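You operate a simulated robot arm through the tools that you are given. There is no shell and no other tool. Be economical: measure what you need, move in short steps, check, and stop when the job is done.

Carry out the task below with a simulated two-armed robot. There is one attempt and no reset: what you move stays moved.

JOB
Pick up the hex key from the middle shelf of the steel rack with one hand, pass it to the other hand and put it on the grey table beside the cabinet. Put two of the blue edge guards from the top shelf of the dark rack on the upper shelf of the dark rack. Put the reflector from the top of the grey crates on the grey shelf of the washer. Put the silver sprocket on the top of the grey crates away on the grey shelf of the washer. Take the blue hex key and put it on the slatted rack of the washer. The order is free.

It is judged by the outcome, as a careful person would: the job done as asked, and still so three seconds after it is handed in. It fails if anything else is knocked over, pushed out of place, dropped, spilled or broken.

ROBOT AND FRAMES
Two 7-joint arms with two-finger parallel grippers on one trunk, on a base that drives. Base frame: it is fixed to the floor where the robot stands at the start and does not move with it; the origin is under the middle of the robot, x ahead of it, y to its left, z up. Units: m, degrees, N and s.
The left shoulder is at the start at [0.03, 0.119, 0.935], the right one opposite. With the tool pointing down near the work surface each hand reaches from about 0.12 to 0.66 m from the robot's upright axis, wherever it stands, measured 20 degrees to its own side. Places, roughly: blue edge guard (8x6x5 cm) [0.4, -2.8, 1.4]; blue hex key (13x6x3 cm) [-7.5, 1.7, 0.9]; grey shelf of the washer [-7.3, -1.9, 0.9]; grey table beside the cabinet [0.5, -2.3, 0.8]; hex key [0.75, -0.25, 1]; reflector (6x2x6 cm) [-6, 1.8, 0.7]; silver sprocket (8x8x3 cm) [-6.1, 1.9, 0.6]; slatted rack of the washer [-7.3, -0.8, 0.9]; upper shelf of the dark rack [0.5, -3.1, 0.9]. Payload 3.43 kg a hand.
The TCP of each hand is the grasp point between the finger pads, 0.03 m short of the fingertips. In the tool frame z runs along the fingers and y along their closing line. The gripper opens to 0.094 m. The fingers are 0.028 m wide and 0.01 m thick; the gripper's body (0.05 by 0.096 m) begins 0.055 m behind the TCP.
Orientation is that of the tool frame in the base frame, as [roll, pitch, yaw] about the fixed x, y, z axes, in that order (R = Rz(yaw) Ry(pitch) Rx(roll)). With the fingers straight down and closing along the base's y, the tool's x points along the base's -x, its y along +y and its z along -z.

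CONTROLS
- The arms move only by the tool send_rows. It takes "left_moves", "right_moves" or both (then of equal length, played together; a hand with none holds still); each is a list of rows, each a list of 3 entries, a list of its own where there are three numbers: the turn, a rotation vector about the base's x, y, z in rad, then the shift along the base's x, y, z in m, then the gripper command, from -1 (fully open) to 1 (shut), values between in proportion. In form: [[[wx, wy, wz], [dx, dy, dz], claw], ...]. A call has 1 to 10 rows; each row shifts and turns the commanded pose from where the row before left it. Each row takes 0.2 s and may step no farther than 0.05 m and 8.6 degrees from the row before; otherwise, or with a gripper value out of range, the whole call is refused. A pose out of reach is approached as far as the arm can. The call stops where the force on the tool passes 40 N (or 10 N more than at its start, if that is more) or the arm is blocked; 0.2 s more then pass. The fingers move at their own pace (about 0.072 m/s each) and stop on an object; they squeeze with about 30 N. The grip force told is the motor's: it shows also when the fingers shut on nothing. Time passes only in rows, and 0.2 s behind the last, so rows that do not move let the fingers close. It gives the time, the measured TCP pose, the force on the tool (base axes), the opening and the grip force at its end, in the units of the frame above (readings bear some noise), with the torque about the TCP (base axes, N m) and any sound that the robot's microphone picked up.
- Cameras (640 x 400 px; columns grow to the right, rows downward): "scene" is now at [0.0399, -0.027, 1.639]; the picture's right is [-0.38, -0.92, 0.00], its down [-0.72, 0.30, -0.62] and it looks along [0.57, -0.24, -0.78] (base axes); focal length 290 px, centre (320, 200). "left" rides on the left gripper at [0.076, -0.014, -0.102] in its tool frame; the picture's right is [0.18, 0.98, 0.00], its down [-0.75, 0.14, -0.64] and it looks along [-0.63, 0.12, 0.77] (tool axes); focal length 243 px, centre (320, 200). "right" rides on the right gripper at [0.076, 0.014, -0.103] in its tool frame; the picture's right is [-0.18, 0.98, 0.00], its down [-0.75, -0.14, -0.64] and it looks along [-0.63, -0.12, 0.77] (tool axes); focal length 243 px, centre (320, 200). There is no depth. A picture from a camera that has moved, and an enlarged one, comes with that camera's place and axes in the base frame and with its lens.
- grab_frame(camera): a new picture of that camera. It takes no simulated time.
- move_column(by): slides the trunk up (or, below 0, down) by that many m; the arms and the scene camera ride with it, the base frame stays. It gives what a move gives, with no picture.
- base_move(legs): drives the robot by 1 to 6 legs, each [ahead, turn to the left] in m and degrees, along the robot's own axes; the way and the turn of a leg run together, so that a leg with both is an arc; at most 1.5 m and 180 degrees a leg. The arms and the cameras ride along, it lands a little off, and it stops where it bumps. It gives what a move gives.
- pan_tilt(pan, tilt): turns the head with the scene camera to pan (to the left, within 143 degrees either way) and tilt (down, from -29 to 69), counted from straight ahead of the robot. It gives what a move gives.
- close_up(camera, box): a new picture of the part [left, top, right, bottom] of that camera's present view, enlarged. It takes no simulated time.
- hand_in(): hands the job in; it is judged then, once.

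Work in short steps. Places have to be worked out from the pictures, the camera data and where the tool is seen: move nearer, look again, correct. Check each grasp and each placing, and mend what went wrong. You have 196 turns and 176 pictures in all, those below and enlarged ones among them. Open the grippers and draw the arms clear of the work before you hand the job in, unless the task says otherwise; then end with one line.

The tools are called after "Emit:" as a command line: name --argument value ..., lists and objects as JSON in quotes. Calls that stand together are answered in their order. send_rows: Moves the arms, as the interface text tells. Its arguments: {"type":"object","properties":{"left_moves":{"type":"array"},"right_moves":{"type":"array"}},"required":[]} The other tools are called the same way: move_column (by) slides the trunk up or down; base_move (legs) drives the base; pan_tilt (pan, tilt) turns the head that bears the scene camera; grab_frame (camera) takes a picture; close_up (camera, box) takes an enlarged picture of a part of a camera's view; hand_in () hands the job in.

At the start:

```text
time: 0.0
left_ee_pos: [0.2978, 0.0132, 1.1448]
left_orientation: [180.0, 0.0, 180.0]
left_force: [0.7, 0.0, -0.2]
left_moment: [-0.02, -0.01, 0.0]
left_grip_width: 0.094
left_gripper_force: 0.1
right_ee_pos: [0.3035, -0.1994, 1.2225]
right_orientation: [-180.0, 0.0, 180.0]
right_force: [-0.3, 0.3, -0.2]
right_moment: [0.01, -0.02, -0.03]
right_grip_width: 0.0943
right_gripper_force: 0.1
trunk travel left (down, up): [-0.2, 0.21]
robot x, y, heading: [0.0021, 0.0026, 0.1]
head pan, tilt: [-22.6, 51.7]
```

scene: 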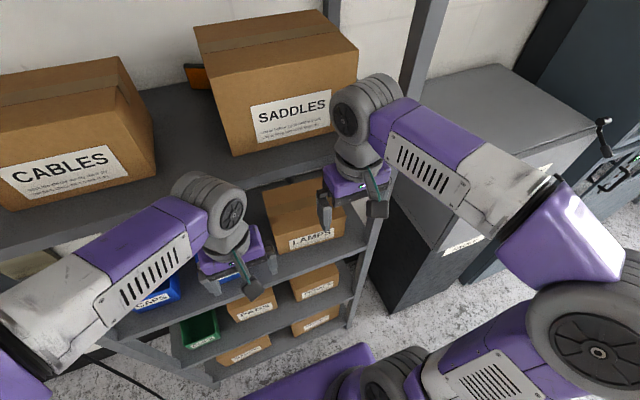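
right: 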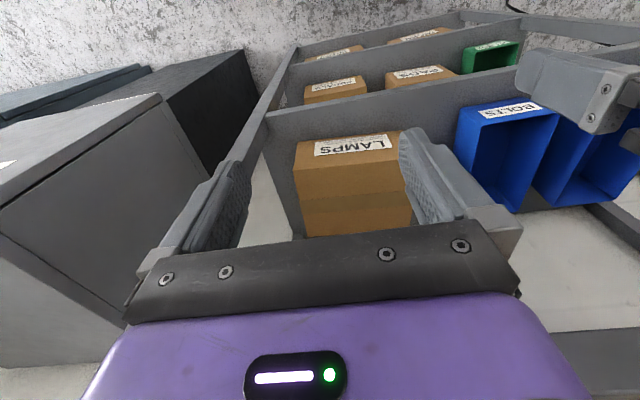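
left: 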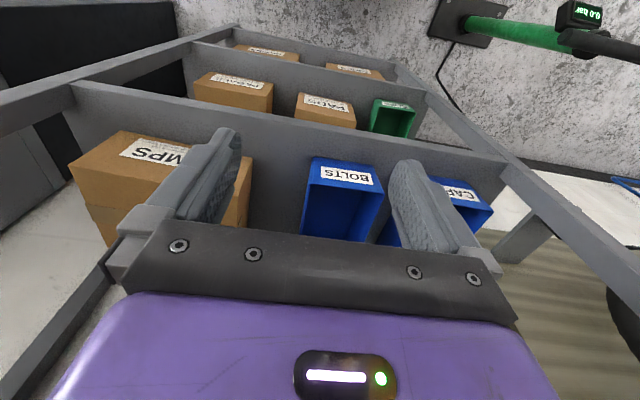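

The arms hide part of the rack; I look at the rack from a lower tilt first.

Emit:
pan_tilt --pan -15 --tilt 35

Emit:
grab_frame --camera "scene"

```text
time: 0.8
left_ee_pos: [0.296, 0.0133, 1.1453]
left_orientation: [180.0, 0.0, -179.9]
left_force: [-0.1, -0.6, 0.3]
left_moment: [0.01, 0.01, 0.0]
left_grip_width: 0.094
left_gripper_force: 0.1
right_ee_pos: [0.3034, -0.1997, 1.2213]
right_orientation: [-180.0, 0.0, -179.9]
right_force: [-1.1, -0.2, 0.7]
right_moment: [0.0, 0.02, 0.02]
right_grip_width: 0.0941
right_gripper_force: 0.0
trunk travel left (down, up): [-0.2, 0.21]
robot x, y, heading: [-0.0001, 0.0036, 0.2]
head pan, tilt: [-15.0, 35.0]
```

```text
172 pictures are left
camera scene: at [0.0554, -0.0209, 1.6629], right [-0.26, -0.97, 0.0], down [-0.55, 0.15, -0.82], along [0.79, -0.21, -0.57], focal length 290 px, centre (320, 200)
```

scene: 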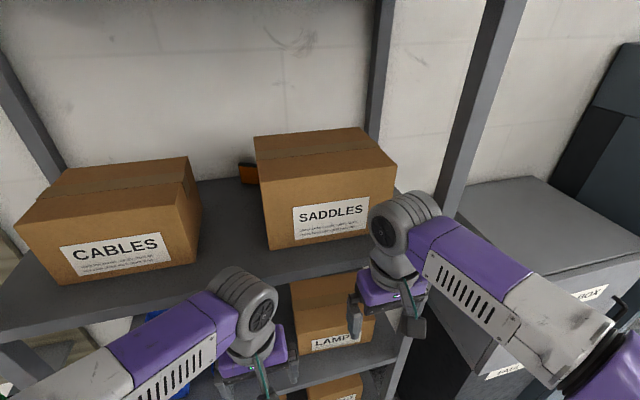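

I look higher and to the right to learn the rack and the surroundings.

Emit:
pan_tilt --pan -10 --tilt 0

Emit:
grab_frame --camera "scene"

Emit:
pan_tilt --pan -75 --tilt 15

Emit:
grab_frame --camera "scene"

Emit:
pan_tilt --pan -140 --tilt 15

Emit:
grab_frame --camera "scene"

Emit:
pan_tilt --pan 140 --tilt 10

Emit:
grab_frame --camera "scene"

```text
time: 1.8
left_ee_pos: [0.2969, 0.0131, 1.1444]
left_orientation: [-180.0, 0.1, 180.0]
left_force: [1.0, -0.1, 0.3]
left_moment: [0.01, 0.01, 0.01]
left_grip_width: 0.0935
left_gripper_force: 0.1
right_ee_pos: [0.3031, -0.1997, 1.222]
right_orientation: [-180.0, 0.1, 180.0]
right_force: [0.3, 0.3, -0.6]
right_moment: [-0.04, 0.02, -0.02]
right_grip_width: 0.0939
right_gripper_force: 0.0
trunk travel left (down, up): [-0.2, 0.21]
robot x, y, heading: [0.0018, 0.0001, -0.0]
head pan, tilt: [-10.0, 0.0]
```

```text
171 pictures are left
camera scene: at [0.059, -0.0137, 1.719], right [-0.17, -0.98, 0.0], down [0.0, 0.0, -1.0], along [0.98, -0.17, 0.0], focal length 290 px, centre (320, 200)
```

scene: 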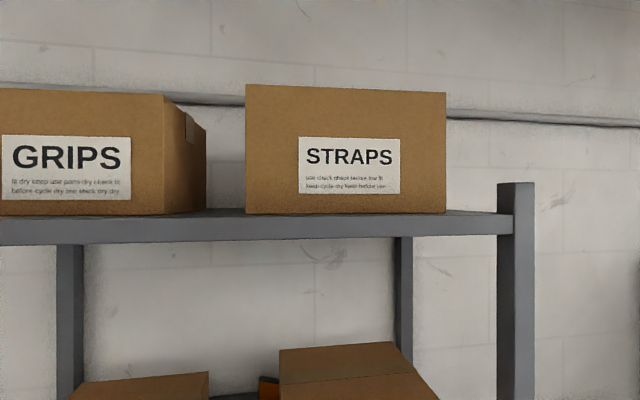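

```text
time: 3.2
left_ee_pos: [0.2976, 0.0143, 1.1447]
left_orientation: [-180.0, 0.1, 180.0]
left_force: [0.0, 0.8, -0.3]
left_moment: [0.03, -0.04, 0.02]
left_grip_width: 0.0938
left_gripper_force: 0.1
right_ee_pos: [0.3035, -0.1995, 1.2224]
right_orientation: [179.9, 0.0, 180.0]
right_force: [0.1, 0.0, 1.0]
right_moment: [0.03, 0.03, -0.01]
right_grip_width: 0.0941
right_gripper_force: 0.0
trunk travel left (down, up): [-0.2, 0.21]
robot x, y, heading: [-0.003, -0.0005, -0.1]
head pan, tilt: [-75.0, 15.0]
```

```text
170 pictures are left
camera scene: at [-0.0054, -0.0883, 1.695], right [-0.97, -0.26, 0.0], down [-0.07, 0.25, -0.97], along [0.25, -0.93, -0.26], focal length 290 px, centre (320, 200)
```

scene: 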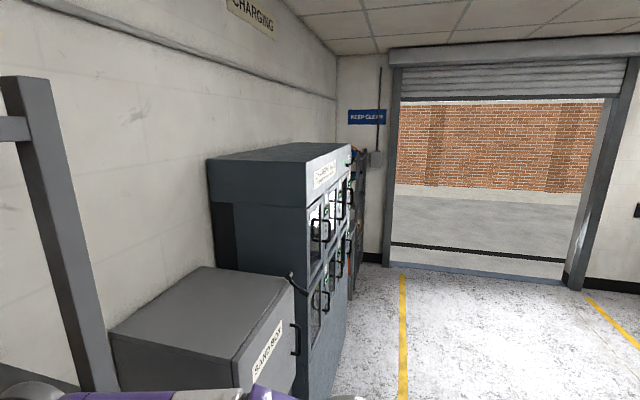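

```text
time: 4.5
left_ee_pos: [0.2967, 0.0135, 1.1452]
left_orientation: [180.0, 0.0, 180.0]
left_force: [-0.2, 0.0, -0.7]
left_moment: [0.01, 0.0, 0.0]
left_grip_width: 0.0942
left_gripper_force: 0.1
right_ee_pos: [0.3038, -0.2006, 1.2214]
right_orientation: [-180.0, -0.1, -180.0]
right_force: [-0.1, -0.4, 0.6]
right_moment: [-0.06, 0.0, 0.01]
right_grip_width: 0.0936
right_gripper_force: 0.1
trunk travel left (down, up): [-0.2, 0.21]
robot x, y, heading: [0.002, -0.0035, 0.0]
head pan, tilt: [-140.0, 15.0]
```

```text
169 pictures are left
camera scene: at [-0.1012, -0.0582, 1.695], right [-0.64, 0.77, 0.0], down [0.2, 0.17, -0.97], along [-0.74, -0.62, -0.26], focal length 290 px, centre (320, 200)
```

scene: 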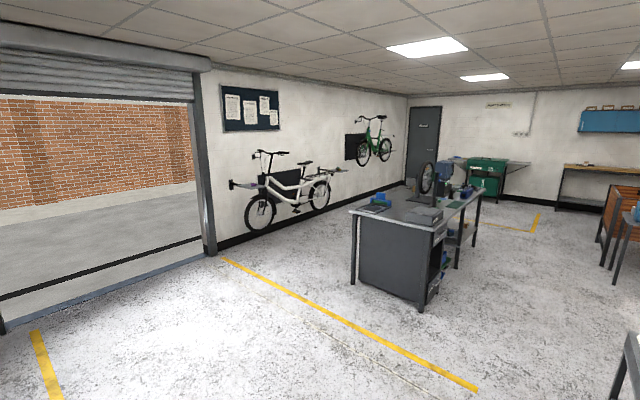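

```text
time: 8.4
left_ee_pos: [0.2967, 0.0132, 1.145]
left_orientation: [-180.0, 0.0, 180.0]
left_force: [0.4, -0.1, -0.1]
left_moment: [0.02, 0.02, -0.01]
left_grip_width: 0.094
left_gripper_force: 0.0
right_ee_pos: [0.3027, -0.2, 1.2215]
right_orientation: [-180.0, -0.1, 180.0]
right_force: [-0.5, 0.6, -0.1]
right_moment: [-0.01, 0.03, 0.01]
right_grip_width: 0.0939
right_gripper_force: 0.0
trunk travel left (down, up): [-0.2, 0.21]
robot x, y, heading: [0.0011, 0.0006, 0.1]
head pan, tilt: [140.0, 10.0]
```

```text
168 pictures are left
camera scene: at [-0.1009, 0.0617, 1.7031], right [0.64, 0.77, 0.0], down [0.13, -0.11, -0.98], along [-0.75, 0.63, -0.17], focal length 290 px, centre (320, 200)
```

scene: 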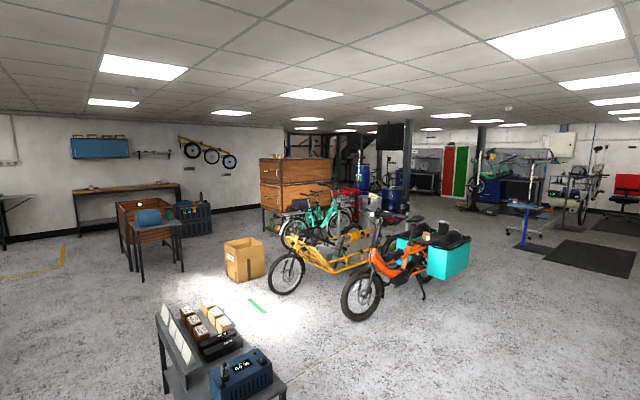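

I back up a little so the arms leave the view of the steel rack, and look.

Emit:
base_move --legs '[[-0.45, 0]]'

Emit:
pan_tilt --pan -14 --tilt 25

Emit:
grab_frame --camera "scene"

```text
time: 11.1
left_ee_pos: [-0.1509, 0.0138, 1.1446]
left_orientation: [180.0, -0.1, -179.9]
left_force: [-0.2, 0.2, 0.0]
left_moment: [0.01, -0.01, -0.01]
left_grip_width: 0.094
left_gripper_force: 0.0
right_ee_pos: [-0.1447, -0.2005, 1.2231]
right_orientation: [179.9, 0.0, -179.9]
right_force: [-0.6, 0.5, -0.4]
right_moment: [-0.02, 0.01, -0.02]
right_grip_width: 0.0941
right_gripper_force: 0.1
trunk travel left (down, up): [-0.2, 0.21]
robot x, y, heading: [-0.446, 0.0027, 0.2]
head pan, tilt: [140.0, 10.0]
```

```text
time: 13.5
left_ee_pos: [-0.1506, 0.0135, 1.1449]
left_orientation: [179.9, 0.1, -179.9]
left_force: [0.3, 0.4, 0.1]
left_moment: [-0.01, -0.03, -0.01]
left_grip_width: 0.0939
left_gripper_force: 0.0
right_ee_pos: [-0.1429, -0.2004, 1.2216]
right_orientation: [180.0, 0.0, 180.0]
right_force: [0.3, 0.3, -0.1]
right_moment: [-0.03, 0.0, 0.01]
right_grip_width: 0.0937
right_gripper_force: 0.1
trunk travel left (down, up): [-0.2, 0.21]
robot x, y, heading: [-0.4484, -0.0013, 0.0]
head pan, tilt: [-14.0, 25.0]
```

```text
167 pictures are left
camera scene: at [-0.3877, -0.0205, 1.6787], right [-0.24, -0.97, 0.0], down [-0.41, 0.1, -0.91], along [0.88, -0.22, -0.42], focal length 290 px, centre (320, 200)
```

scene: 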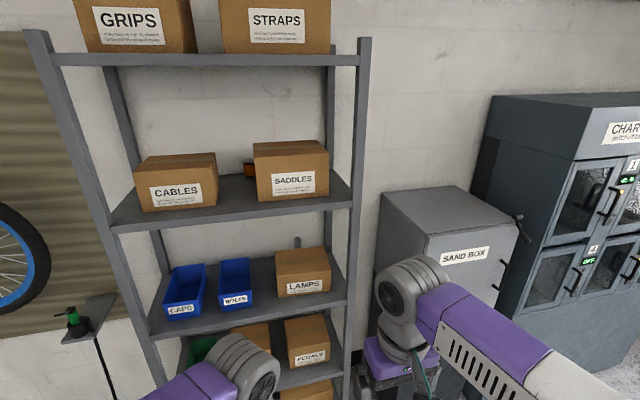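

The LAMPS shelf looks to be the middle one (z≈1.0); a grey upright thing is behind the LAMPS box. I enlarge.

Emit:
close_up --camera "scene" --box '[220, 200, 380, 300]'

Emit:
close_up --camera "scene" --box '[130, 130, 370, 280]'

```text
4.00 times, centred on (300, 250) of scene
camera zoom: at [-0.3877, -0.0205, 1.6787], right [-0.24, -0.97, 0.0], down [-0.41, 0.1, -0.91], along [0.88, -0.22, -0.42], focal length 1160 px, centre (400, 0)
```

zoom: 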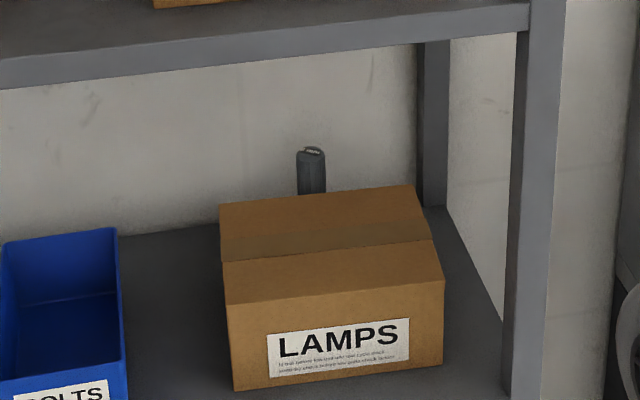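

```text
2.67 times, centred on (250, 205) of scene
camera zoom: at [-0.3877, -0.0205, 1.6787], right [-0.24, -0.97, 0.0], down [-0.41, 0.1, -0.91], along [0.88, -0.22, -0.42], focal length 774 px, centre (507, 187)
```

zoom: 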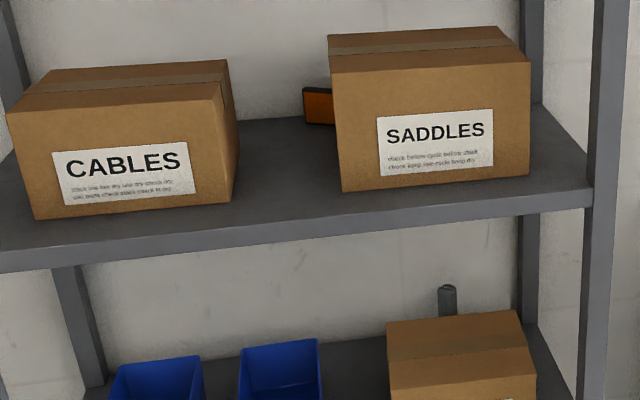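

Shelf of LAMPS is at z≈0.93; the key seems to be behind the LAMPS box. I'll turn the right hand so that its camera rides above and it points forward-down 45°, to look over the box.

Emit:
send_rows --right_moves '[[[0.0573, 0, -0.1382], [0.0, -0.01, 0], -1], [[0.0573, 0, -0.1382], [0.0, -0.01, 0], -1], [[0.0573, 0, -0.1382], [0.0, -0.01, 0], -1], [[0.0573, 0, -0.1382], [0.0, -0.01, 0], -1], [[0.0573, 0, -0.1382], [0.0, -0.01, 0], -1], [[0.0573, 0, -0.1382], [0.0, -0.01, 0], -1], [[0.0573, 0, -0.1382], [0, 0, 0], -1], [[0.0573, 0, -0.1382], [0, 0, 0], -1], [[0.0573, 0, -0.1382], [0, 0, 0], -1], [[0.0573, 0, -0.1382], [0, 0, 0], -1]]'

Emit:
send_rows --right_moves '[[[0.0573, 0, -0.1382], [0.0, 0, 0], -1], [[0.0573, 0, -0.1382], [0.0, 0, 0], -1], [[0.0573, 0, -0.1382], [0.0, 0, 0], -1], [[0.0573, 0, -0.1382], [0.0, 0, 0], -1], [[0.0573, 0, -0.1382], [0.0, 0, 0], -1], [[0.0573, 0, -0.1382], [0.0, 0, 0], -1], [[0.0573, 0, -0.1382], [0, 0, 0], -1], [[0.0573, 0, -0.1382], [0, 0, 0], -1], [[0.0573, 0, -0.1382], [0, 0, 0], -1], [[0.0573, 0, -0.1382], [0, 0, 0], -1]]'

Emit:
grab_frame --camera "scene"

```text
time: 15.7
left_ee_pos: [-0.1502, 0.0131, 1.1447]
left_orientation: [-179.9, 0.0, -179.9]
left_force: [-0.2, 0.4, -0.7]
left_moment: [-0.01, 0.01, -0.01]
left_grip_width: 0.0939
left_gripper_force: 0.0
right_ee_pos: [-0.1449, -0.2585, 1.2211]
right_orientation: [156.2, -19.3, 102.8]
right_force: [-0.2, -0.8, 0.4]
right_moment: [-0.02, -0.02, 0.0]
right_grip_width: 0.0941
right_gripper_force: 0.1
trunk travel left (down, up): [-0.2, 0.21]
robot x, y, heading: [-0.4505, -0.0002, 0.0]
head pan, tilt: [-14.0, 25.0]
```

```text
time: 17.9
left_ee_pos: [-0.1503, 0.0148, 1.1441]
left_orientation: [180.0, 0.0, -179.8]
left_force: [-0.1, 0.5, -0.3]
left_moment: [-0.06, -0.02, 0.02]
left_grip_width: 0.0941
left_gripper_force: 0.1
right_ee_pos: [-0.1445, -0.2591, 1.2216]
right_orientation: [175.4, -44.7, 11.1]
right_force: [0.2, -0.3, -0.9]
right_moment: [-0.01, -0.03, 0.0]
right_grip_width: 0.0939
right_gripper_force: 0.0
trunk travel left (down, up): [-0.2, 0.21]
robot x, y, heading: [-0.445, -0.0003, 0.0]
head pan, tilt: [-14.0, 25.0]
```

```text
164 pictures are left
camera scene: at [-0.3876, -0.0198, 1.6787], right [-0.24, -0.97, 0.0], down [-0.41, 0.1, -0.91], along [0.88, -0.22, -0.42], focal length 290 px, centre (320, 200)
```

scene: 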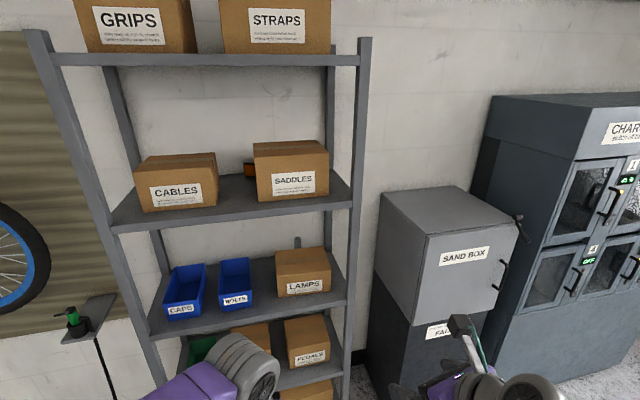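

The orientation is reached; next I flatten the pitch to 20° down, lower the hand to z≈1.12 and drive back in.

Emit:
send_rows --right_moves '[[[0.0573, 0, -0.1382], [0, 0.013, -0.02], -1], [[0, -0.145, 0], [0, 0.013, -0.02], -1], [[0, -0.145, 0], [0, 0.013, -0.02], -1], [[0, -0.145, 0], [0, 0.013, -0.02], -1], [[0, 0, 0], [0, 0.013, -0.02], -1], [[0, 0, 0], [0, 0.012, -0.01], -1]]'

Emit:
base_move --legs '[[0.45, 0]]'

Emit:
grab_frame --camera "right"

Emit:
grab_frame --camera "scene"

```text
time: 19.3
left_ee_pos: [-0.1504, 0.0144, 1.1445]
left_orientation: [179.9, 0.1, -179.9]
left_force: [-0.2, 1.0, -0.5]
left_moment: [0.01, 0.02, 0.01]
left_grip_width: 0.0943
left_gripper_force: 0.0
right_ee_pos: [-0.0829, -0.209, 1.2102]
right_orientation: [-179.8, -70.0, -0.2]
right_force: [-1.5, -0.6, 0.0]
right_moment: [0.02, -0.04, 0.02]
right_grip_width: 0.094
right_gripper_force: 0.1
right hand out of reach, approached as far as the arm can: row 3, 4, 5, 6
trunk travel left (down, up): [-0.2, 0.21]
robot x, y, heading: [-0.4501, -0.0024, -0.1]
head pan, tilt: [-14.0, 25.0]
```

```text
time: 22.0
left_ee_pos: [0.2965, 0.023, 1.1446]
left_orientation: [-180.0, 0.0, -179.1]
left_force: [-0.5, -0.6, 0.1]
left_moment: [0.03, -0.02, -0.04]
left_grip_width: 0.0943
left_gripper_force: 0.1
right_ee_pos: [0.3669, -0.1998, 1.2122]
right_orientation: [179.9, -69.8, 0.9]
right_force: [0.6, 0.1, 0.2]
right_moment: [-0.03, 0.02, 0.0]
right_grip_width: 0.0939
right_gripper_force: 0.0
trunk travel left (down, up): [-0.2, 0.21]
robot x, y, heading: [-0.0021, 0.0002, 0.7]
head pan, tilt: [-14.0, 25.0]
```

```text
163 pictures are left
camera right: at [0.2969, -0.2146, 1.3183], right [-0.05, -0.98, -0.17], down [-0.86, 0.13, -0.49], along [0.5, 0.12, -0.86], focal length 243 px, centre (320, 200)
```

right: 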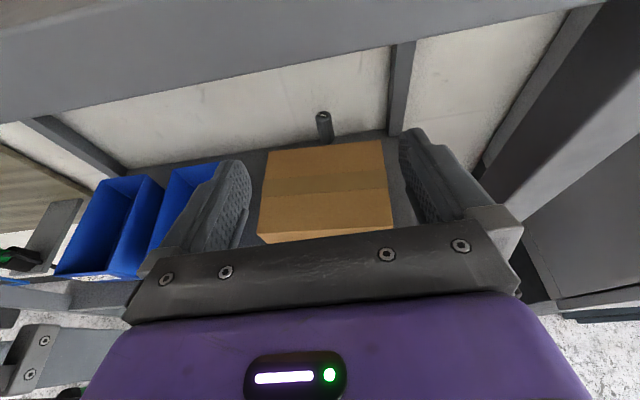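

```text
162 pictures are left
camera scene: at [0.0592, -0.0161, 1.6787], right [-0.23, -0.97, 0.0], down [-0.41, 0.1, -0.91], along [0.88, -0.21, -0.42], focal length 290 px, centre (320, 200)
```

scene: 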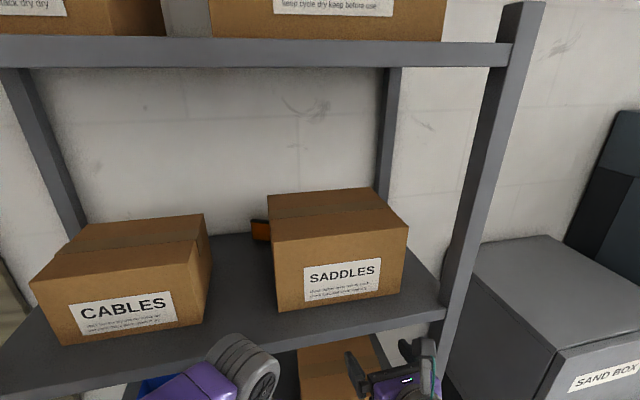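

A dark standing thing is at about (0.66, -0.19), top z≈1.01. I enlarge it.

Emit:
close_up --camera "right" --box '[270, 85, 400, 166]'

```text
4.92 times, centred on (335, 126) of right
camera zoom: at [0.2969, -0.2146, 1.3183], right [-0.05, -0.98, -0.17], down [-0.86, 0.13, -0.49], along [0.5, 0.12, -0.86], focal length 1194 px, centre (246, 567)
```

zoom: 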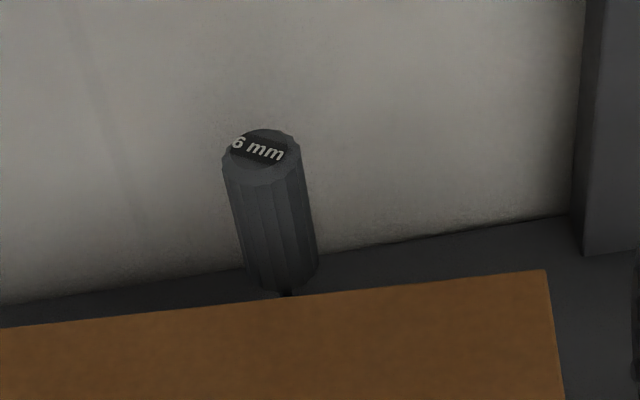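

It is an upright "6 mm" handled hex key, handle top about (0.636, -0.185, 1.026). I move the hand forward and lower to look at its base.

Emit:
send_rows --right_moves '[[[0, 0, 0], [0.03, 0, 0], -1], [[0, 0, 0], [0.03, 0, 0], -1], [[0, 0, 0], [0.03, 0, 0], -1], [[0, 0, 0], [0.03, 0, 0], -1]]'

Emit:
grab_frame --camera "right"

```text
time: 22.9
left_ee_pos: [0.2937, 0.0219, 1.1444]
left_orientation: [179.9, 0.0, -179.1]
left_force: [1.3, 1.0, -1.4]
left_moment: [-0.01, 0.05, 0.01]
left_grip_width: 0.094
left_gripper_force: 0.1
right_ee_pos: [0.4553, -0.2003, 1.2113]
right_orientation: [179.9, -70.0, 0.8]
right_force: [-26.8, -3.3, 2.6]
right_moment: [0.16, -1.55, 0.16]
right_grip_width: 0.094
right_gripper_force: 0.0
trunk travel left (down, up): [-0.2, 0.21]
robot x, y, heading: [-0.0044, 0.0041, 0.4]
head pan, tilt: [-14.0, 25.0]
stopped in row 4 (right hand): the force on the tool passed its limit at 102 N (the readings are from after the stop); the commanded pose is now the measured one
```

```text
160 pictures are left
camera right: at [0.3852, -0.2164, 1.3174], right [-0.05, -0.98, -0.17], down [-0.86, 0.13, -0.49], along [0.5, 0.12, -0.86], focal length 243 px, centre (320, 200)
```

right: 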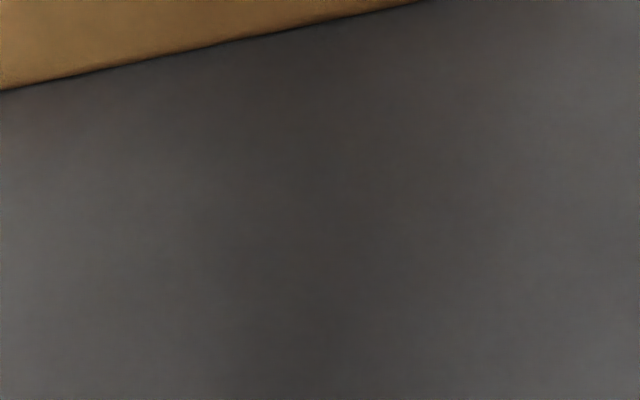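

The hand hit the upper shelf's edge since it was still too high (z 1.21). I back out at once, then lower.

Emit:
send_rows --right_moves '[[[0, 0, 0], [-0.03, 0, 0], -1], [[0, 0, 0], [-0.04, 0, 0], -1], [[0, 0, 0], [-0.04, 0, 0], -1], [[0, 0, 0], [0, 0, -0.03], -1], [[0, 0, 0], [0, 0, -0.03], -1], [[0, 0, 0], [0, 0, -0.03], -1]]'

Emit:
grab_frame --camera "right"

Emit:
grab_frame --camera "scene"

```text
time: 24.2
left_ee_pos: [0.2968, 0.0214, 1.1442]
left_orientation: [179.9, -0.1, -179.1]
left_force: [-0.1, -0.2, -0.2]
left_moment: [0.03, 0.02, -0.02]
left_grip_width: 0.0943
left_gripper_force: 0.0
right_ee_pos: [0.3984, -0.2136, 1.1785]
right_orientation: [180.0, -69.6, 1.0]
right_force: [0.6, -0.1, -0.5]
right_moment: [0.0, 0.02, 0.01]
right_grip_width: 0.094
right_gripper_force: 0.0
right hand out of reach, approached as far as the arm can: row 3, 4, 5, 6
trunk travel left (down, up): [-0.2, 0.21]
robot x, y, heading: [-0.0018, 0.0004, 0.6]
head pan, tilt: [-14.0, 25.0]
```

```text
159 pictures are left
camera right: at [0.3293, -0.2299, 1.2866], right [-0.05, -0.98, -0.17], down [-0.87, 0.13, -0.48], along [0.5, 0.13, -0.86], focal length 243 px, centre (320, 200)
```

right: 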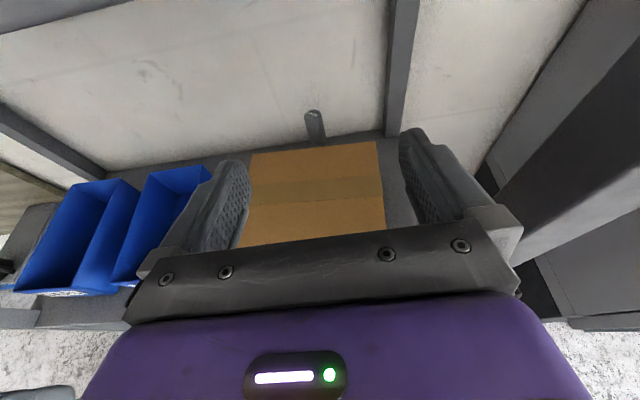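

```text
158 pictures are left
camera scene: at [0.0598, -0.017, 1.6786], right [-0.23, -0.97, 0.0], down [-0.41, 0.1, -0.91], along [0.88, -0.21, -0.42], focal length 290 px, centre (320, 200)
```

scene: 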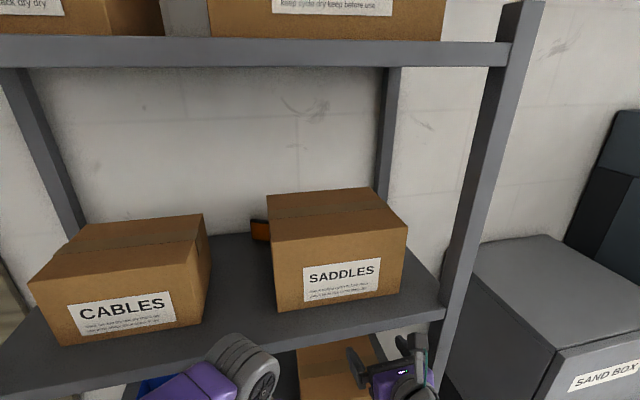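

Too near for that pose. I back the base 0.2 m, lower the trunk 0.08 m, and then extend the hand.

Emit:
base_move --legs '[[-0.2, -0.6]]'

Emit:
move_column --by -0.08

Emit:
send_rows --right_moves '[[[0, 0, 0], [0.04, 0.0, 0], -1], [[0, 0, 0], [0.04, 0.005, 0], -1], [[0, 0, 0], [0.04, 0.005, 0], -1], [[0, 0, 0], [0.02, 0.01, 0], -1]]'

Emit:
grab_frame --camera "right"

```text
time: 25.9
left_ee_pos: [0.0971, 0.0166, 1.144]
left_orientation: [179.9, -0.1, -179.5]
left_force: [0.4, -1.5, -0.2]
left_moment: [0.01, -0.03, 0.01]
left_grip_width: 0.0941
left_gripper_force: 0.1
right_ee_pos: [0.1964, -0.2185, 1.1802]
right_orientation: [179.8, -69.8, 0.7]
right_force: [-0.8, -0.1, -0.6]
right_moment: [-0.01, 0.01, 0.01]
right_grip_width: 0.0938
right_gripper_force: 0.0
trunk travel left (down, up): [-0.2, 0.21]
robot x, y, heading: [-0.2002, -0.0002, 0.7]
head pan, tilt: [-14.0, 25.0]
```

```text
time: 27.0
left_ee_pos: [0.0972, 0.0179, 1.0641]
left_orientation: [179.9, -0.1, -179.6]
left_force: [-1.2, 0.1, -0.8]
left_moment: [0.0, -0.01, 0.0]
left_grip_width: 0.0939
left_gripper_force: 0.1
right_ee_pos: [0.198, -0.2199, 1.0997]
right_orientation: [-180.0, -69.5, 0.7]
right_force: [-0.3, 0.4, -0.1]
right_moment: [-0.03, -0.01, -0.02]
right_grip_width: 0.094
right_gripper_force: 0.1
trunk travel left (down, up): [-0.12, 0.29]
robot x, y, heading: [-0.202, -0.0008, 0.3]
head pan, tilt: [-14.0, 25.0]
```

```text
time: 28.0
left_ee_pos: [0.0964, 0.0184, 1.0645]
left_orientation: [179.9, -0.1, -179.5]
left_force: [-0.6, -0.2, -0.7]
left_moment: [-0.01, 0.0, -0.03]
left_grip_width: 0.0938
left_gripper_force: 0.1
right_ee_pos: [0.3369, -0.1989, 1.0969]
right_orientation: [179.7, -69.6, 0.6]
right_force: [-0.4, 0.1, -0.6]
right_moment: [0.02, 0.01, -0.03]
right_grip_width: 0.0941
right_gripper_force: 0.1
trunk travel left (down, up): [-0.12, 0.29]
robot x, y, heading: [-0.1998, 0.0008, 0.4]
head pan, tilt: [-14.0, 25.0]
```

```text
157 pictures are left
camera right: at [0.2681, -0.2146, 1.2036], right [-0.06, -0.98, -0.17], down [-0.87, 0.13, -0.48], along [0.5, 0.12, -0.86], focal length 243 px, centre (320, 200)
```

right: 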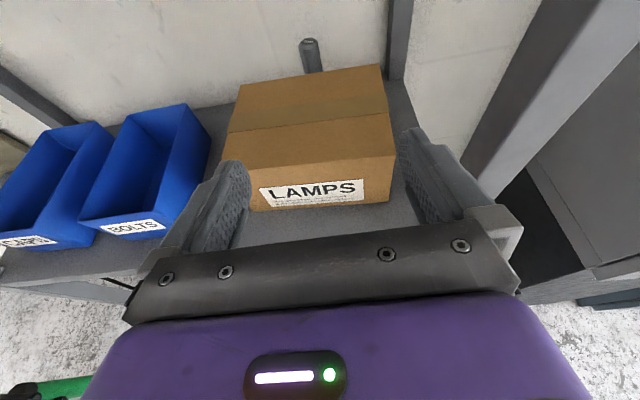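

Box top ≈1.035, back ≈0.57; handle at (0.636, -0.186), z 0.955–1.028. I go in over the box with slightly more pitch.

Emit:
send_rows --right_moves '[[[0, 0, 0], [0.04, 0.004, 0], -1], [[0, 0, 0], [0.04, 0.004, 0], -1], [[0, 0.04, 0], [0.04, 0.004, -0.004], -1], [[0, 0.047, 0], [0.04, 0.0, -0.004], -1]]'

Emit:
grab_frame --camera "right"

Emit:
grab_frame --camera "scene"

```text
time: 29.0
left_ee_pos: [0.0994, 0.0246, 1.0642]
left_orientation: [-179.9, -0.1, -179.3]
left_force: [0.8, 2.0, -0.9]
left_moment: [-0.13, 0.04, 0.05]
left_grip_width: 0.0941
left_gripper_force: 0.1
right_ee_pos: [0.4993, -0.181, 1.0937]
right_orientation: [179.7, -64.8, 0.9]
right_force: [-0.6, -6.7, 1.1]
right_moment: [0.22, 0.11, 0.45]
right_grip_width: 0.094
right_gripper_force: 0.0
trunk travel left (down, up): [-0.12, 0.29]
robot x, y, heading: [-0.1995, 0.0029, 0.5]
head pan, tilt: [-14.0, 25.0]
```

```text
156 pictures are left
camera right: at [0.438, -0.1954, 1.2054], right [-0.07, -0.98, -0.16], down [-0.9, 0.13, -0.41], along [0.42, 0.12, -0.9], focal length 243 px, centre (320, 200)
```

right: 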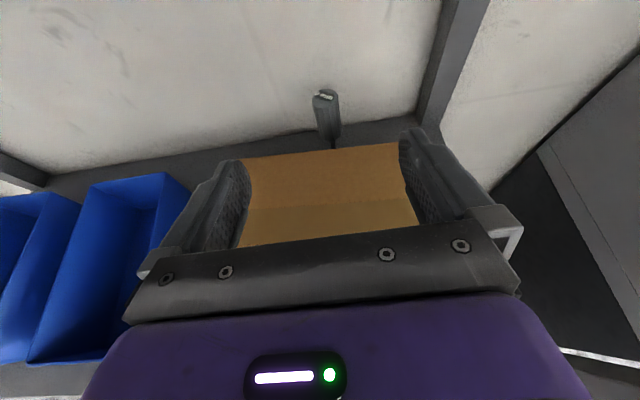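

```text
155 pictures are left
camera scene: at [-0.1388, -0.0095, 1.5988], right [-0.23, -0.97, 0.01], down [-0.41, 0.09, -0.91], along [0.88, -0.22, -0.42], focal length 290 px, centre (320, 200)
```

scene: 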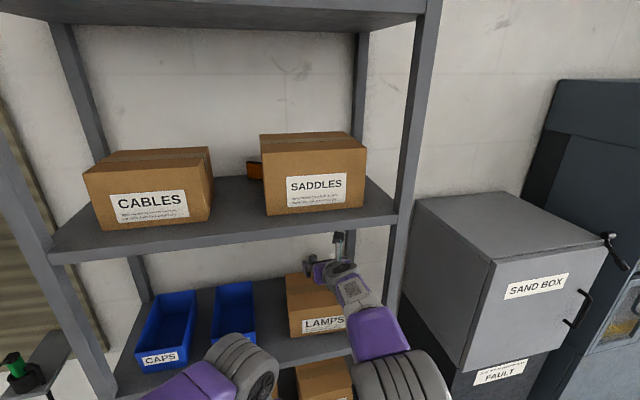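

Slight sideways force: the elbow touches the rack's right upright. I retract and shift the robot ~0.13 m to the left with an S-drive.

Emit:
send_rows --right_moves '[[[0, 0, 0], [-0.04, 0, 0.0], -1], [[0, 0, 0], [-0.04, 0, 0], -1], [[0, 0, 0], [-0.04, 0, 0], -1], [[0, 0, 0], [-0.04, 0, 0], -1]]'

Emit:
base_move --legs '[[-0.3, -25], [-0.3, 25], [0.58, 0]]'

```text
time: 30.0
left_ee_pos: [0.0965, 0.0184, 1.065]
left_orientation: [179.9, 0.0, -179.5]
left_force: [-0.2, 0.1, 0.6]
left_moment: [-0.02, -0.02, -0.01]
left_grip_width: 0.094
left_gripper_force: 0.1
right_ee_pos: [0.332, -0.1866, 1.0929]
right_orientation: [179.9, -64.7, 0.7]
right_force: [-0.3, 0.5, 0.1]
right_moment: [0.02, -0.04, 0.01]
right_grip_width: 0.0941
right_gripper_force: 0.1
trunk travel left (down, up): [-0.12, 0.29]
robot x, y, heading: [-0.2015, -0.0019, 0.4]
head pan, tilt: [-14.0, 25.0]
```

```text
time: 36.7
left_ee_pos: [0.0939, 0.1544, 1.0637]
left_orientation: [179.9, -0.1, -179.0]
left_force: [-0.4, 0.3, -0.4]
left_moment: [-0.04, 0.01, 0.05]
left_grip_width: 0.094
left_gripper_force: 0.1
right_ee_pos: [0.3309, -0.0499, 1.0919]
right_orientation: [179.9, -64.6, 0.9]
right_force: [-0.4, -0.1, -0.5]
right_moment: [-0.02, 0.0, -0.01]
right_grip_width: 0.0943
right_gripper_force: 0.0
trunk travel left (down, up): [-0.12, 0.29]
robot x, y, heading: [-0.2045, 0.1346, 1.1]
head pan, tilt: [-14.0, 25.0]
```

Shifted. Now move the hand across to y≈-0.186 and in over the box again, checking force.

Emit:
send_rows --right_moves '[[[0, 0, -0.02], [0, -0.045, 0.0], -1], [[0, 0, 0], [0, -0.045, 0], -1], [[0, 0, 0], [0, -0.045, 0], -1], [[0, 0, 0], [0.04, 0, 0], -1], [[0, 0, 0], [0.04, 0, 0], -1], [[0, 0, 0], [0.04, 0, 0], -1], [[0, 0, 0], [0.04, 0, 0], -1]]'

Emit:
grab_frame --camera "right"

Emit:
grab_frame --camera "scene"

```text
time: 38.3
left_ee_pos: [0.0952, 0.1539, 1.0643]
left_orientation: [179.9, -0.2, -179.0]
left_force: [-0.4, -0.2, 0.2]
left_moment: [0.03, 0.02, -0.02]
left_grip_width: 0.0939
left_gripper_force: 0.1
right_ee_pos: [0.4928, -0.1777, 1.0923]
right_orientation: [179.8, -64.7, 0.0]
right_force: [0.9, 0.4, 0.8]
right_moment: [0.01, 0.02, -0.01]
right_grip_width: 0.0941
right_gripper_force: 0.0
right hand out of reach, approached as far as the arm can: row 3
trunk travel left (down, up): [-0.12, 0.29]
robot x, y, heading: [-0.2039, 0.1363, 1.1]
head pan, tilt: [-14.0, 25.0]
```

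```text
154 pictures are left
camera right: at [0.432, -0.1916, 1.205], right [-0.08, -0.98, -0.16], down [-0.9, 0.14, -0.41], along [0.42, 0.12, -0.9], focal length 243 px, centre (320, 200)
```

right: 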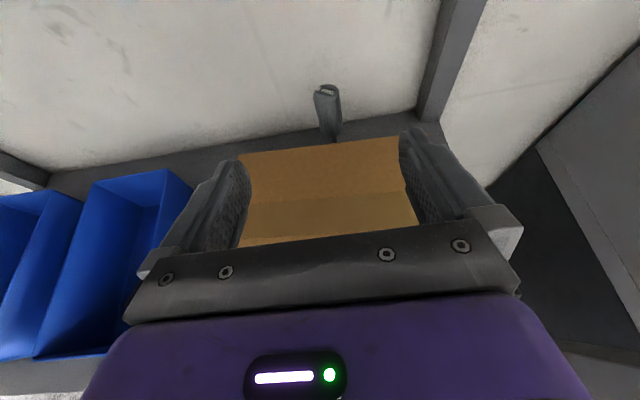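

```text
153 pictures are left
camera scene: at [-0.1427, 0.1155, 1.5987], right [-0.23, -0.97, 0.0], down [-0.41, 0.1, -0.91], along [0.88, -0.21, -0.42], focal length 290 px, centre (320, 200)
```

scene: 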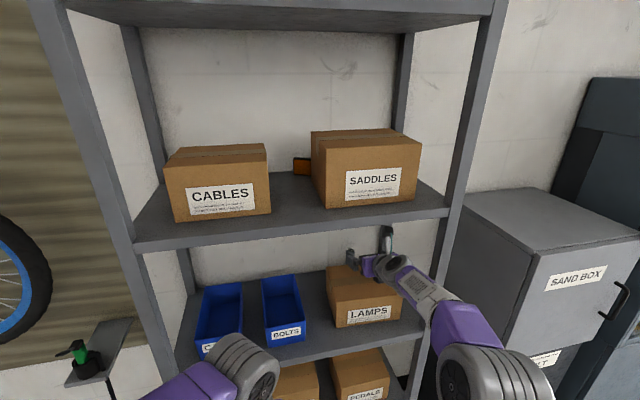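

No contact now. I descend behind the box stepwise while steepening the pitch.

Emit:
send_rows --right_moves '[[[0, 0.06, 0], [0.035, -0.002, -0.008], -1], [[0, 0.06, 0], [0.035, -0.002, -0.012], -1], [[0, 0.07, 0], [0.02, 0.0, -0.012], -1], [[0, 0.07, 0], [0.018, 0.0, -0.013], -1]]'

Emit:
grab_frame --camera "right"

Emit:
grab_frame --camera "scene"

```text
time: 39.3
left_ee_pos: [0.0936, 0.1531, 1.0634]
left_orientation: [179.8, -0.1, -179.0]
left_force: [0.1, 0.4, -1.1]
left_moment: [-0.03, 0.05, 0.01]
left_grip_width: 0.0939
left_gripper_force: 0.0
right_ee_pos: [0.5711, -0.1707, 1.034]
right_orientation: [-179.9, -49.6, -0.2]
right_force: [0.1, -0.1, 0.0]
right_moment: [-0.01, -0.01, -0.03]
right_grip_width: 0.0942
right_gripper_force: 0.0
right hand out of reach, approached as far as the arm can: row 3, 4
trunk travel left (down, up): [-0.12, 0.29]
robot x, y, heading: [-0.2083, 0.134, 0.9]
head pan, tilt: [-14.0, 25.0]
```

```text
152 pictures are left
camera right: at [0.5423, -0.1852, 1.159], right [-0.12, -0.98, -0.14], down [-0.98, 0.14, -0.16], along [0.18, 0.12, -0.98], focal length 243 px, centre (320, 200)
```

right: 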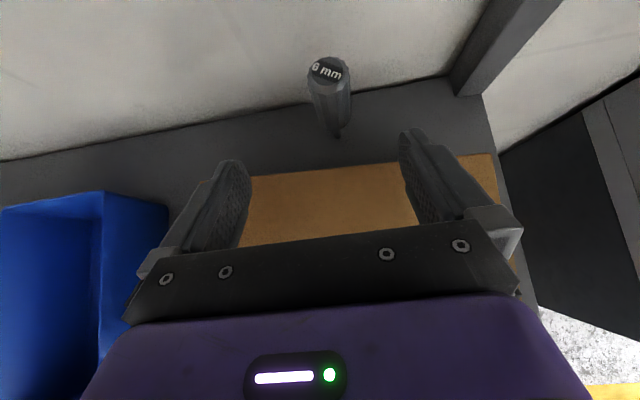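

```text
151 pictures are left
camera scene: at [-0.1443, 0.1151, 1.5988], right [-0.23, -0.97, 0.0], down [-0.41, 0.1, -0.91], along [0.88, -0.21, -0.42], focal length 290 px, centre (320, 200)
```

scene: 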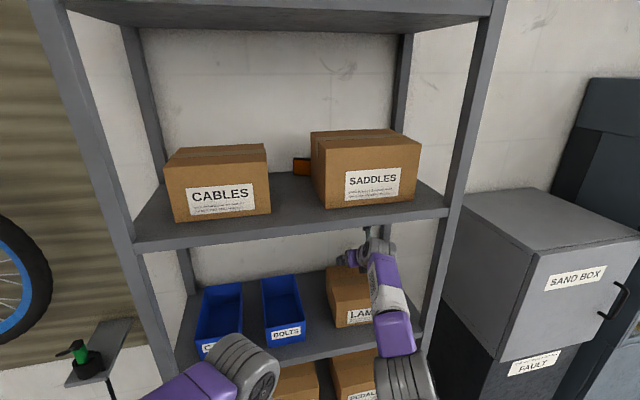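

The arm ran out of reach; I retreat along the path, move the base 0.1 m nearer, and re-enter.

Emit:
send_rows --right_moves '[[[0, 0, 0], [-0.02, 0.0, 0.02], -1], [[0, -0.07, 0], [-0.03, 0.0, 0.018], -1], [[0, -0.07, 0], [-0.035, -0.003, 0.015], -1], [[0, -0.07, 0], [-0.04, -0.003, 0.005], -1], [[0, -0.05, 0], [-0.04, -0.003, 0.0], -1]]'

Emit:
base_move --legs '[[0.1, -1]]'

```text
time: 40.5
left_ee_pos: [0.0923, 0.1513, 1.0641]
left_orientation: [179.9, -0.1, -179.0]
left_force: [0.3, -0.4, -0.4]
left_moment: [-0.01, -0.01, 0.02]
left_grip_width: 0.0939
left_gripper_force: 0.0
right_ee_pos: [0.4032, -0.1821, 1.0919]
right_orientation: [179.9, -64.6, -0.2]
right_force: [-1.1, 0.3, 0.1]
right_moment: [0.01, 0.0, -0.04]
right_grip_width: 0.0941
right_gripper_force: 0.1
trunk travel left (down, up): [-0.12, 0.29]
robot x, y, heading: [-0.2044, 0.1344, 0.8]
head pan, tilt: [-14.0, 25.0]
```

```text
time: 41.6
left_ee_pos: [0.1929, 0.1497, 1.0651]
left_orientation: [179.8, -0.1, -180.0]
left_force: [0.1, 0.4, -0.5]
left_moment: [0.0, 0.02, -0.04]
left_grip_width: 0.094
left_gripper_force: 0.1
right_ee_pos: [0.4982, -0.1894, 1.0907]
right_orientation: [-180.0, -64.7, -0.9]
right_force: [0.3, -0.8, -0.6]
right_moment: [0.02, -0.03, -0.01]
right_grip_width: 0.0939
right_gripper_force: 0.0
trunk travel left (down, up): [-0.12, 0.29]
robot x, y, heading: [-0.1119, 0.1332, 0.1]
head pan, tilt: [-14.0, 25.0]
```

Now re-enter along the same path, correcting y by +0.007.

Emit:
send_rows --right_moves '[[[0, 0.06, 0.015], [0.035, 0.004, -0.008], -1], [[0, 0.06, 0], [0.035, 0.003, -0.012], -1], [[0, 0.09, 0], [0.022, 0.0, -0.014], -1]]'

Emit:
grab_frame --camera "right"

```text
time: 42.5
left_ee_pos: [0.1915, 0.1496, 1.0638]
left_orientation: [-180.0, 0.0, -179.9]
left_force: [-0.1, -0.3, 0.7]
left_moment: [-0.04, 0.0, -0.04]
left_grip_width: 0.0936
left_gripper_force: 0.1
right_ee_pos: [0.5911, -0.1766, 1.0562]
right_orientation: [179.9, -52.6, 0.1]
right_force: [-0.5, -0.4, -0.2]
right_moment: [0.0, -0.03, -0.02]
right_grip_width: 0.094
right_gripper_force: 0.1
trunk travel left (down, up): [-0.12, 0.29]
robot x, y, heading: [-0.1059, 0.1352, -0.0]
head pan, tilt: [-14.0, 25.0]
```

```text
150 pictures are left
camera right: at [0.5562, -0.1916, 1.179], right [-0.11, -0.98, -0.15], down [-0.97, 0.14, -0.21], along [0.22, 0.12, -0.97], focal length 243 px, centre (320, 200)
```

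right: 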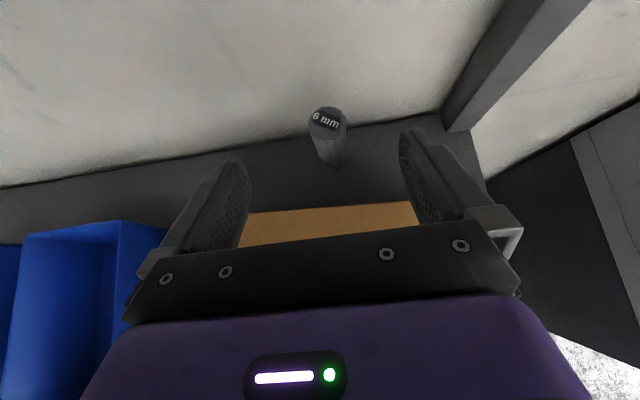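

Aligned; final descent to TCP ≈ (0.628, -0.183, 1.013) at 52° pitch.

Emit:
send_rows --right_moves '[[[0, 0.085, 0], [0.012, -0.003, -0.01], -1], [[0, 0.085, 0], [0.012, -0.003, -0.015], -1], [[0, 0.085, 0], [0.013, 0.0, -0.018], -1]]'

Emit:
grab_frame --camera "right"

```text
time: 43.2
left_ee_pos: [0.1918, 0.1493, 1.0647]
left_orientation: [179.9, -0.1, -179.9]
left_force: [1.0, -0.1, 1.2]
left_moment: [-0.01, 0.0, -0.01]
left_grip_width: 0.0939
left_gripper_force: 0.0
right_ee_pos: [0.6262, -0.1862, 1.0121]
right_orientation: [180.0, -37.9, -0.3]
right_force: [0.1, -0.4, 0.8]
right_moment: [0.01, 0.01, -0.01]
right_grip_width: 0.0939
right_gripper_force: 0.0
trunk travel left (down, up): [-0.12, 0.29]
robot x, y, heading: [-0.1062, 0.1318, 0.1]
head pan, tilt: [-14.0, 25.0]
```

```text
149 pictures are left
camera right: at [0.6235, -0.2007, 1.1405], right [-0.15, -0.98, -0.11], down [-0.99, 0.15, 0.05], along [-0.03, 0.12, -0.99], focal length 243 px, centre (320, 200)
```

right: 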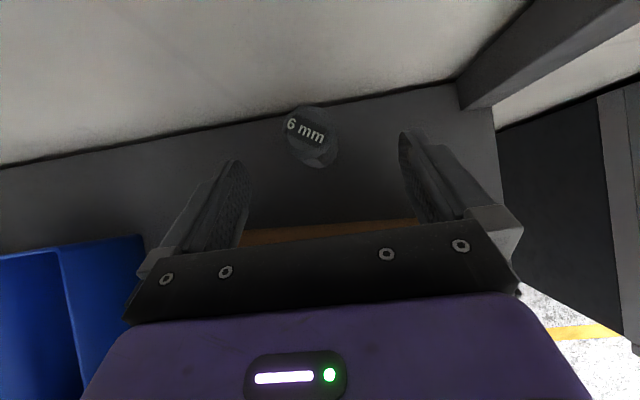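

The handle sits ~2 cm beyond; I advance 2.2 cm in x and close.

Emit:
send_rows --right_moves '[[[0, 0, 0], [0.022, 0.0, -0.002], -1]]'

Emit:
grab_frame --camera "right"

```text
time: 43.6
left_ee_pos: [0.1918, 0.1501, 1.0636]
left_orientation: [180.0, -0.1, -179.9]
left_force: [0.8, 0.5, -0.4]
left_moment: [-0.02, -0.01, -0.01]
left_grip_width: 0.0942
left_gripper_force: 0.1
right_ee_pos: [0.6298, -0.184, 1.0103]
right_orientation: [179.9, -38.0, -0.1]
right_force: [-0.1, 0.8, 0.6]
right_moment: [0.01, 0.01, -0.02]
right_grip_width: 0.0938
right_gripper_force: 0.0
right hand out of reach, approached as far as the arm can: row 1
trunk travel left (down, up): [-0.12, 0.29]
robot x, y, heading: [-0.1084, 0.1333, 0.2]
head pan, tilt: [-14.0, 25.0]
```

```text
148 pictures are left
camera right: at [0.6272, -0.1979, 1.1375], right [-0.15, -0.98, -0.11], down [-0.99, 0.14, 0.04], along [-0.03, 0.12, -0.99], focal length 243 px, centre (320, 200)
```

right: 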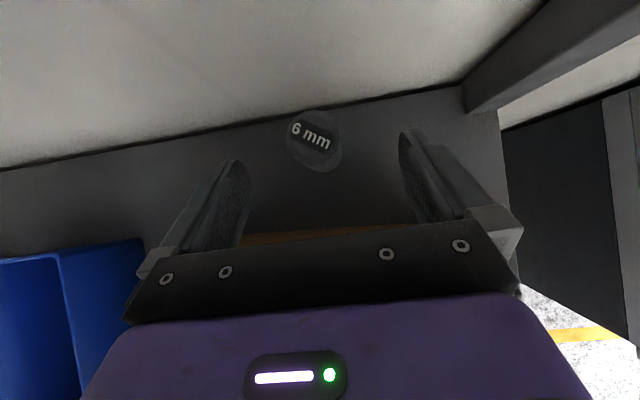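

Reach-limited; I nudge the base forward 2 cm, fingers straddling the handle.

Emit:
base_move --legs '[[0.022, 0]]'

Emit:
grab_frame --camera "right"

```text
time: 44.5
left_ee_pos: [0.2133, 0.1487, 1.0645]
left_orientation: [179.8, -0.2, -179.8]
left_force: [1.0, 0.5, -0.3]
left_moment: [0.01, 0.01, -0.01]
left_grip_width: 0.0941
left_gripper_force: 0.1
right_ee_pos: [0.6531, -0.1831, 1.0073]
right_orientation: [179.9, -37.8, -0.1]
right_force: [0.8, -0.1, -0.7]
right_moment: [-0.04, 0.0, 0.02]
right_grip_width: 0.0939
right_gripper_force: 0.0
trunk travel left (down, up): [-0.12, 0.29]
robot x, y, heading: [-0.0854, 0.1363, -0.1]
head pan, tilt: [-14.0, 25.0]
```

```text
147 pictures are left
camera right: at [0.6494, -0.1978, 1.1372], right [-0.15, -0.98, -0.11], down [-0.99, 0.14, 0.04], along [-0.03, 0.12, -0.99], focal length 243 px, centre (320, 200)
```

right: 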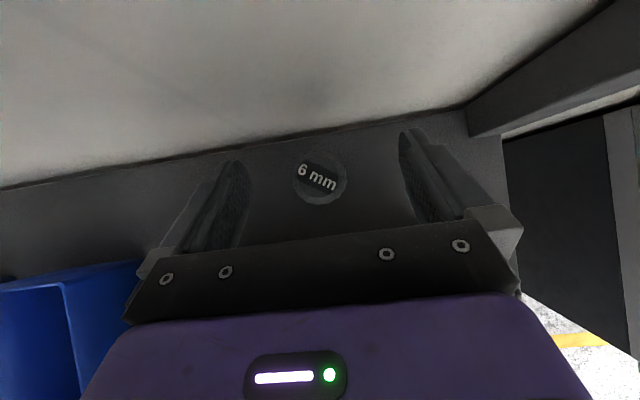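

The handle is centred between the fingers; close.

Emit:
send_rows --right_moves '[[[0, 0, 0], [0, 0, 0], 1], [[0, 0, 0], [0, 0, 0], 1], [[0, 0, 0], [0, 0, 0], 1], [[0, 0, 0], [0, 0, 0], 1]]'

Emit:
grab_frame --camera "right"

```text
time: 45.5
left_ee_pos: [0.2125, 0.1496, 1.0645]
left_orientation: [179.9, -0.1, -179.9]
left_force: [-0.9, 0.2, -0.1]
left_moment: [0.02, -0.01, 0.02]
left_grip_width: 0.0938
left_gripper_force: 0.0
right_ee_pos: [0.6509, -0.1842, 1.0102]
right_orientation: [179.8, -38.0, -0.1]
right_force: [-0.4, 0.1, 0.4]
right_moment: [-0.03, -0.01, -0.01]
right_grip_width: 0.0289
right_gripper_force: 29.7
trunk travel left (down, up): [-0.12, 0.29]
robot x, y, heading: [-0.0863, 0.1347, 0.0]
head pan, tilt: [-14.0, 25.0]
```

```text
146 pictures are left
camera right: at [0.6483, -0.1978, 1.1379], right [-0.15, -0.98, -0.11], down [-0.99, 0.14, 0.04], along [-0.03, 0.12, -0.99], focal length 243 px, centre (320, 200)
```

right: 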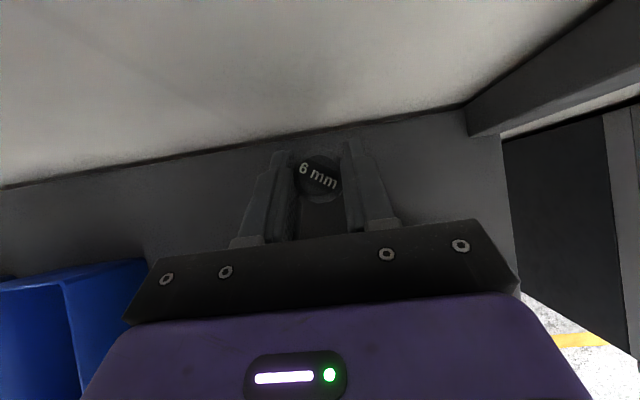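

Gripped at 29 mm. Lift a little and check.

Emit:
send_rows --right_moves '[[[0, 0, 0], [0, 0, 0.02], 1], [[0, 0, 0], [0, 0, 0.02], 1]]'

Emit:
grab_frame --camera "scene"

Emit:
grab_frame --camera "right"

```text
time: 46.0
left_ee_pos: [0.212, 0.15, 1.0648]
left_orientation: [-180.0, 0.1, -179.9]
left_force: [-0.3, 0.5, -0.2]
left_moment: [0.02, 0.0, -0.03]
left_grip_width: 0.0939
left_gripper_force: 0.1
right_ee_pos: [0.639, -0.1794, 1.0445]
right_orientation: [180.0, -38.0, -0.1]
right_force: [0.3, -0.1, -0.8]
right_moment: [-0.01, -0.01, -0.01]
right_grip_width: 0.0288
right_gripper_force: 29.8
right hand out of reach, approached as far as the arm can: row 2
trunk travel left (down, up): [-0.12, 0.29]
robot x, y, heading: [-0.0853, 0.134, 0.1]
head pan, tilt: [-14.0, 25.0]
```

```text
145 pictures are left
camera scene: at [-0.026, 0.1154, 1.5988], right [-0.24, -0.97, 0.0], down [-0.41, 0.1, -0.91], along [0.88, -0.22, -0.42], focal length 290 px, centre (320, 200)
```

scene: 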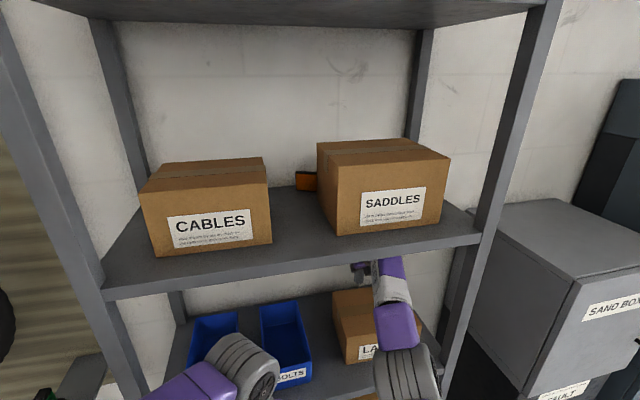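

```text
144 pictures are left
camera right: at [0.6361, -0.1938, 1.1725], right [-0.15, -0.98, -0.11], down [-0.99, 0.14, 0.04], along [-0.02, 0.12, -0.99], focal length 243 px, centre (320, 200)
```

right: 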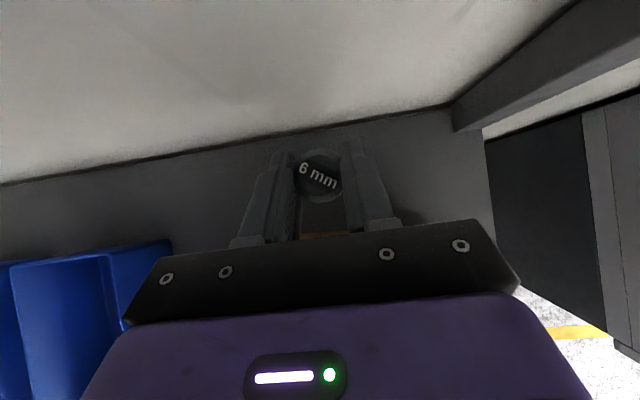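

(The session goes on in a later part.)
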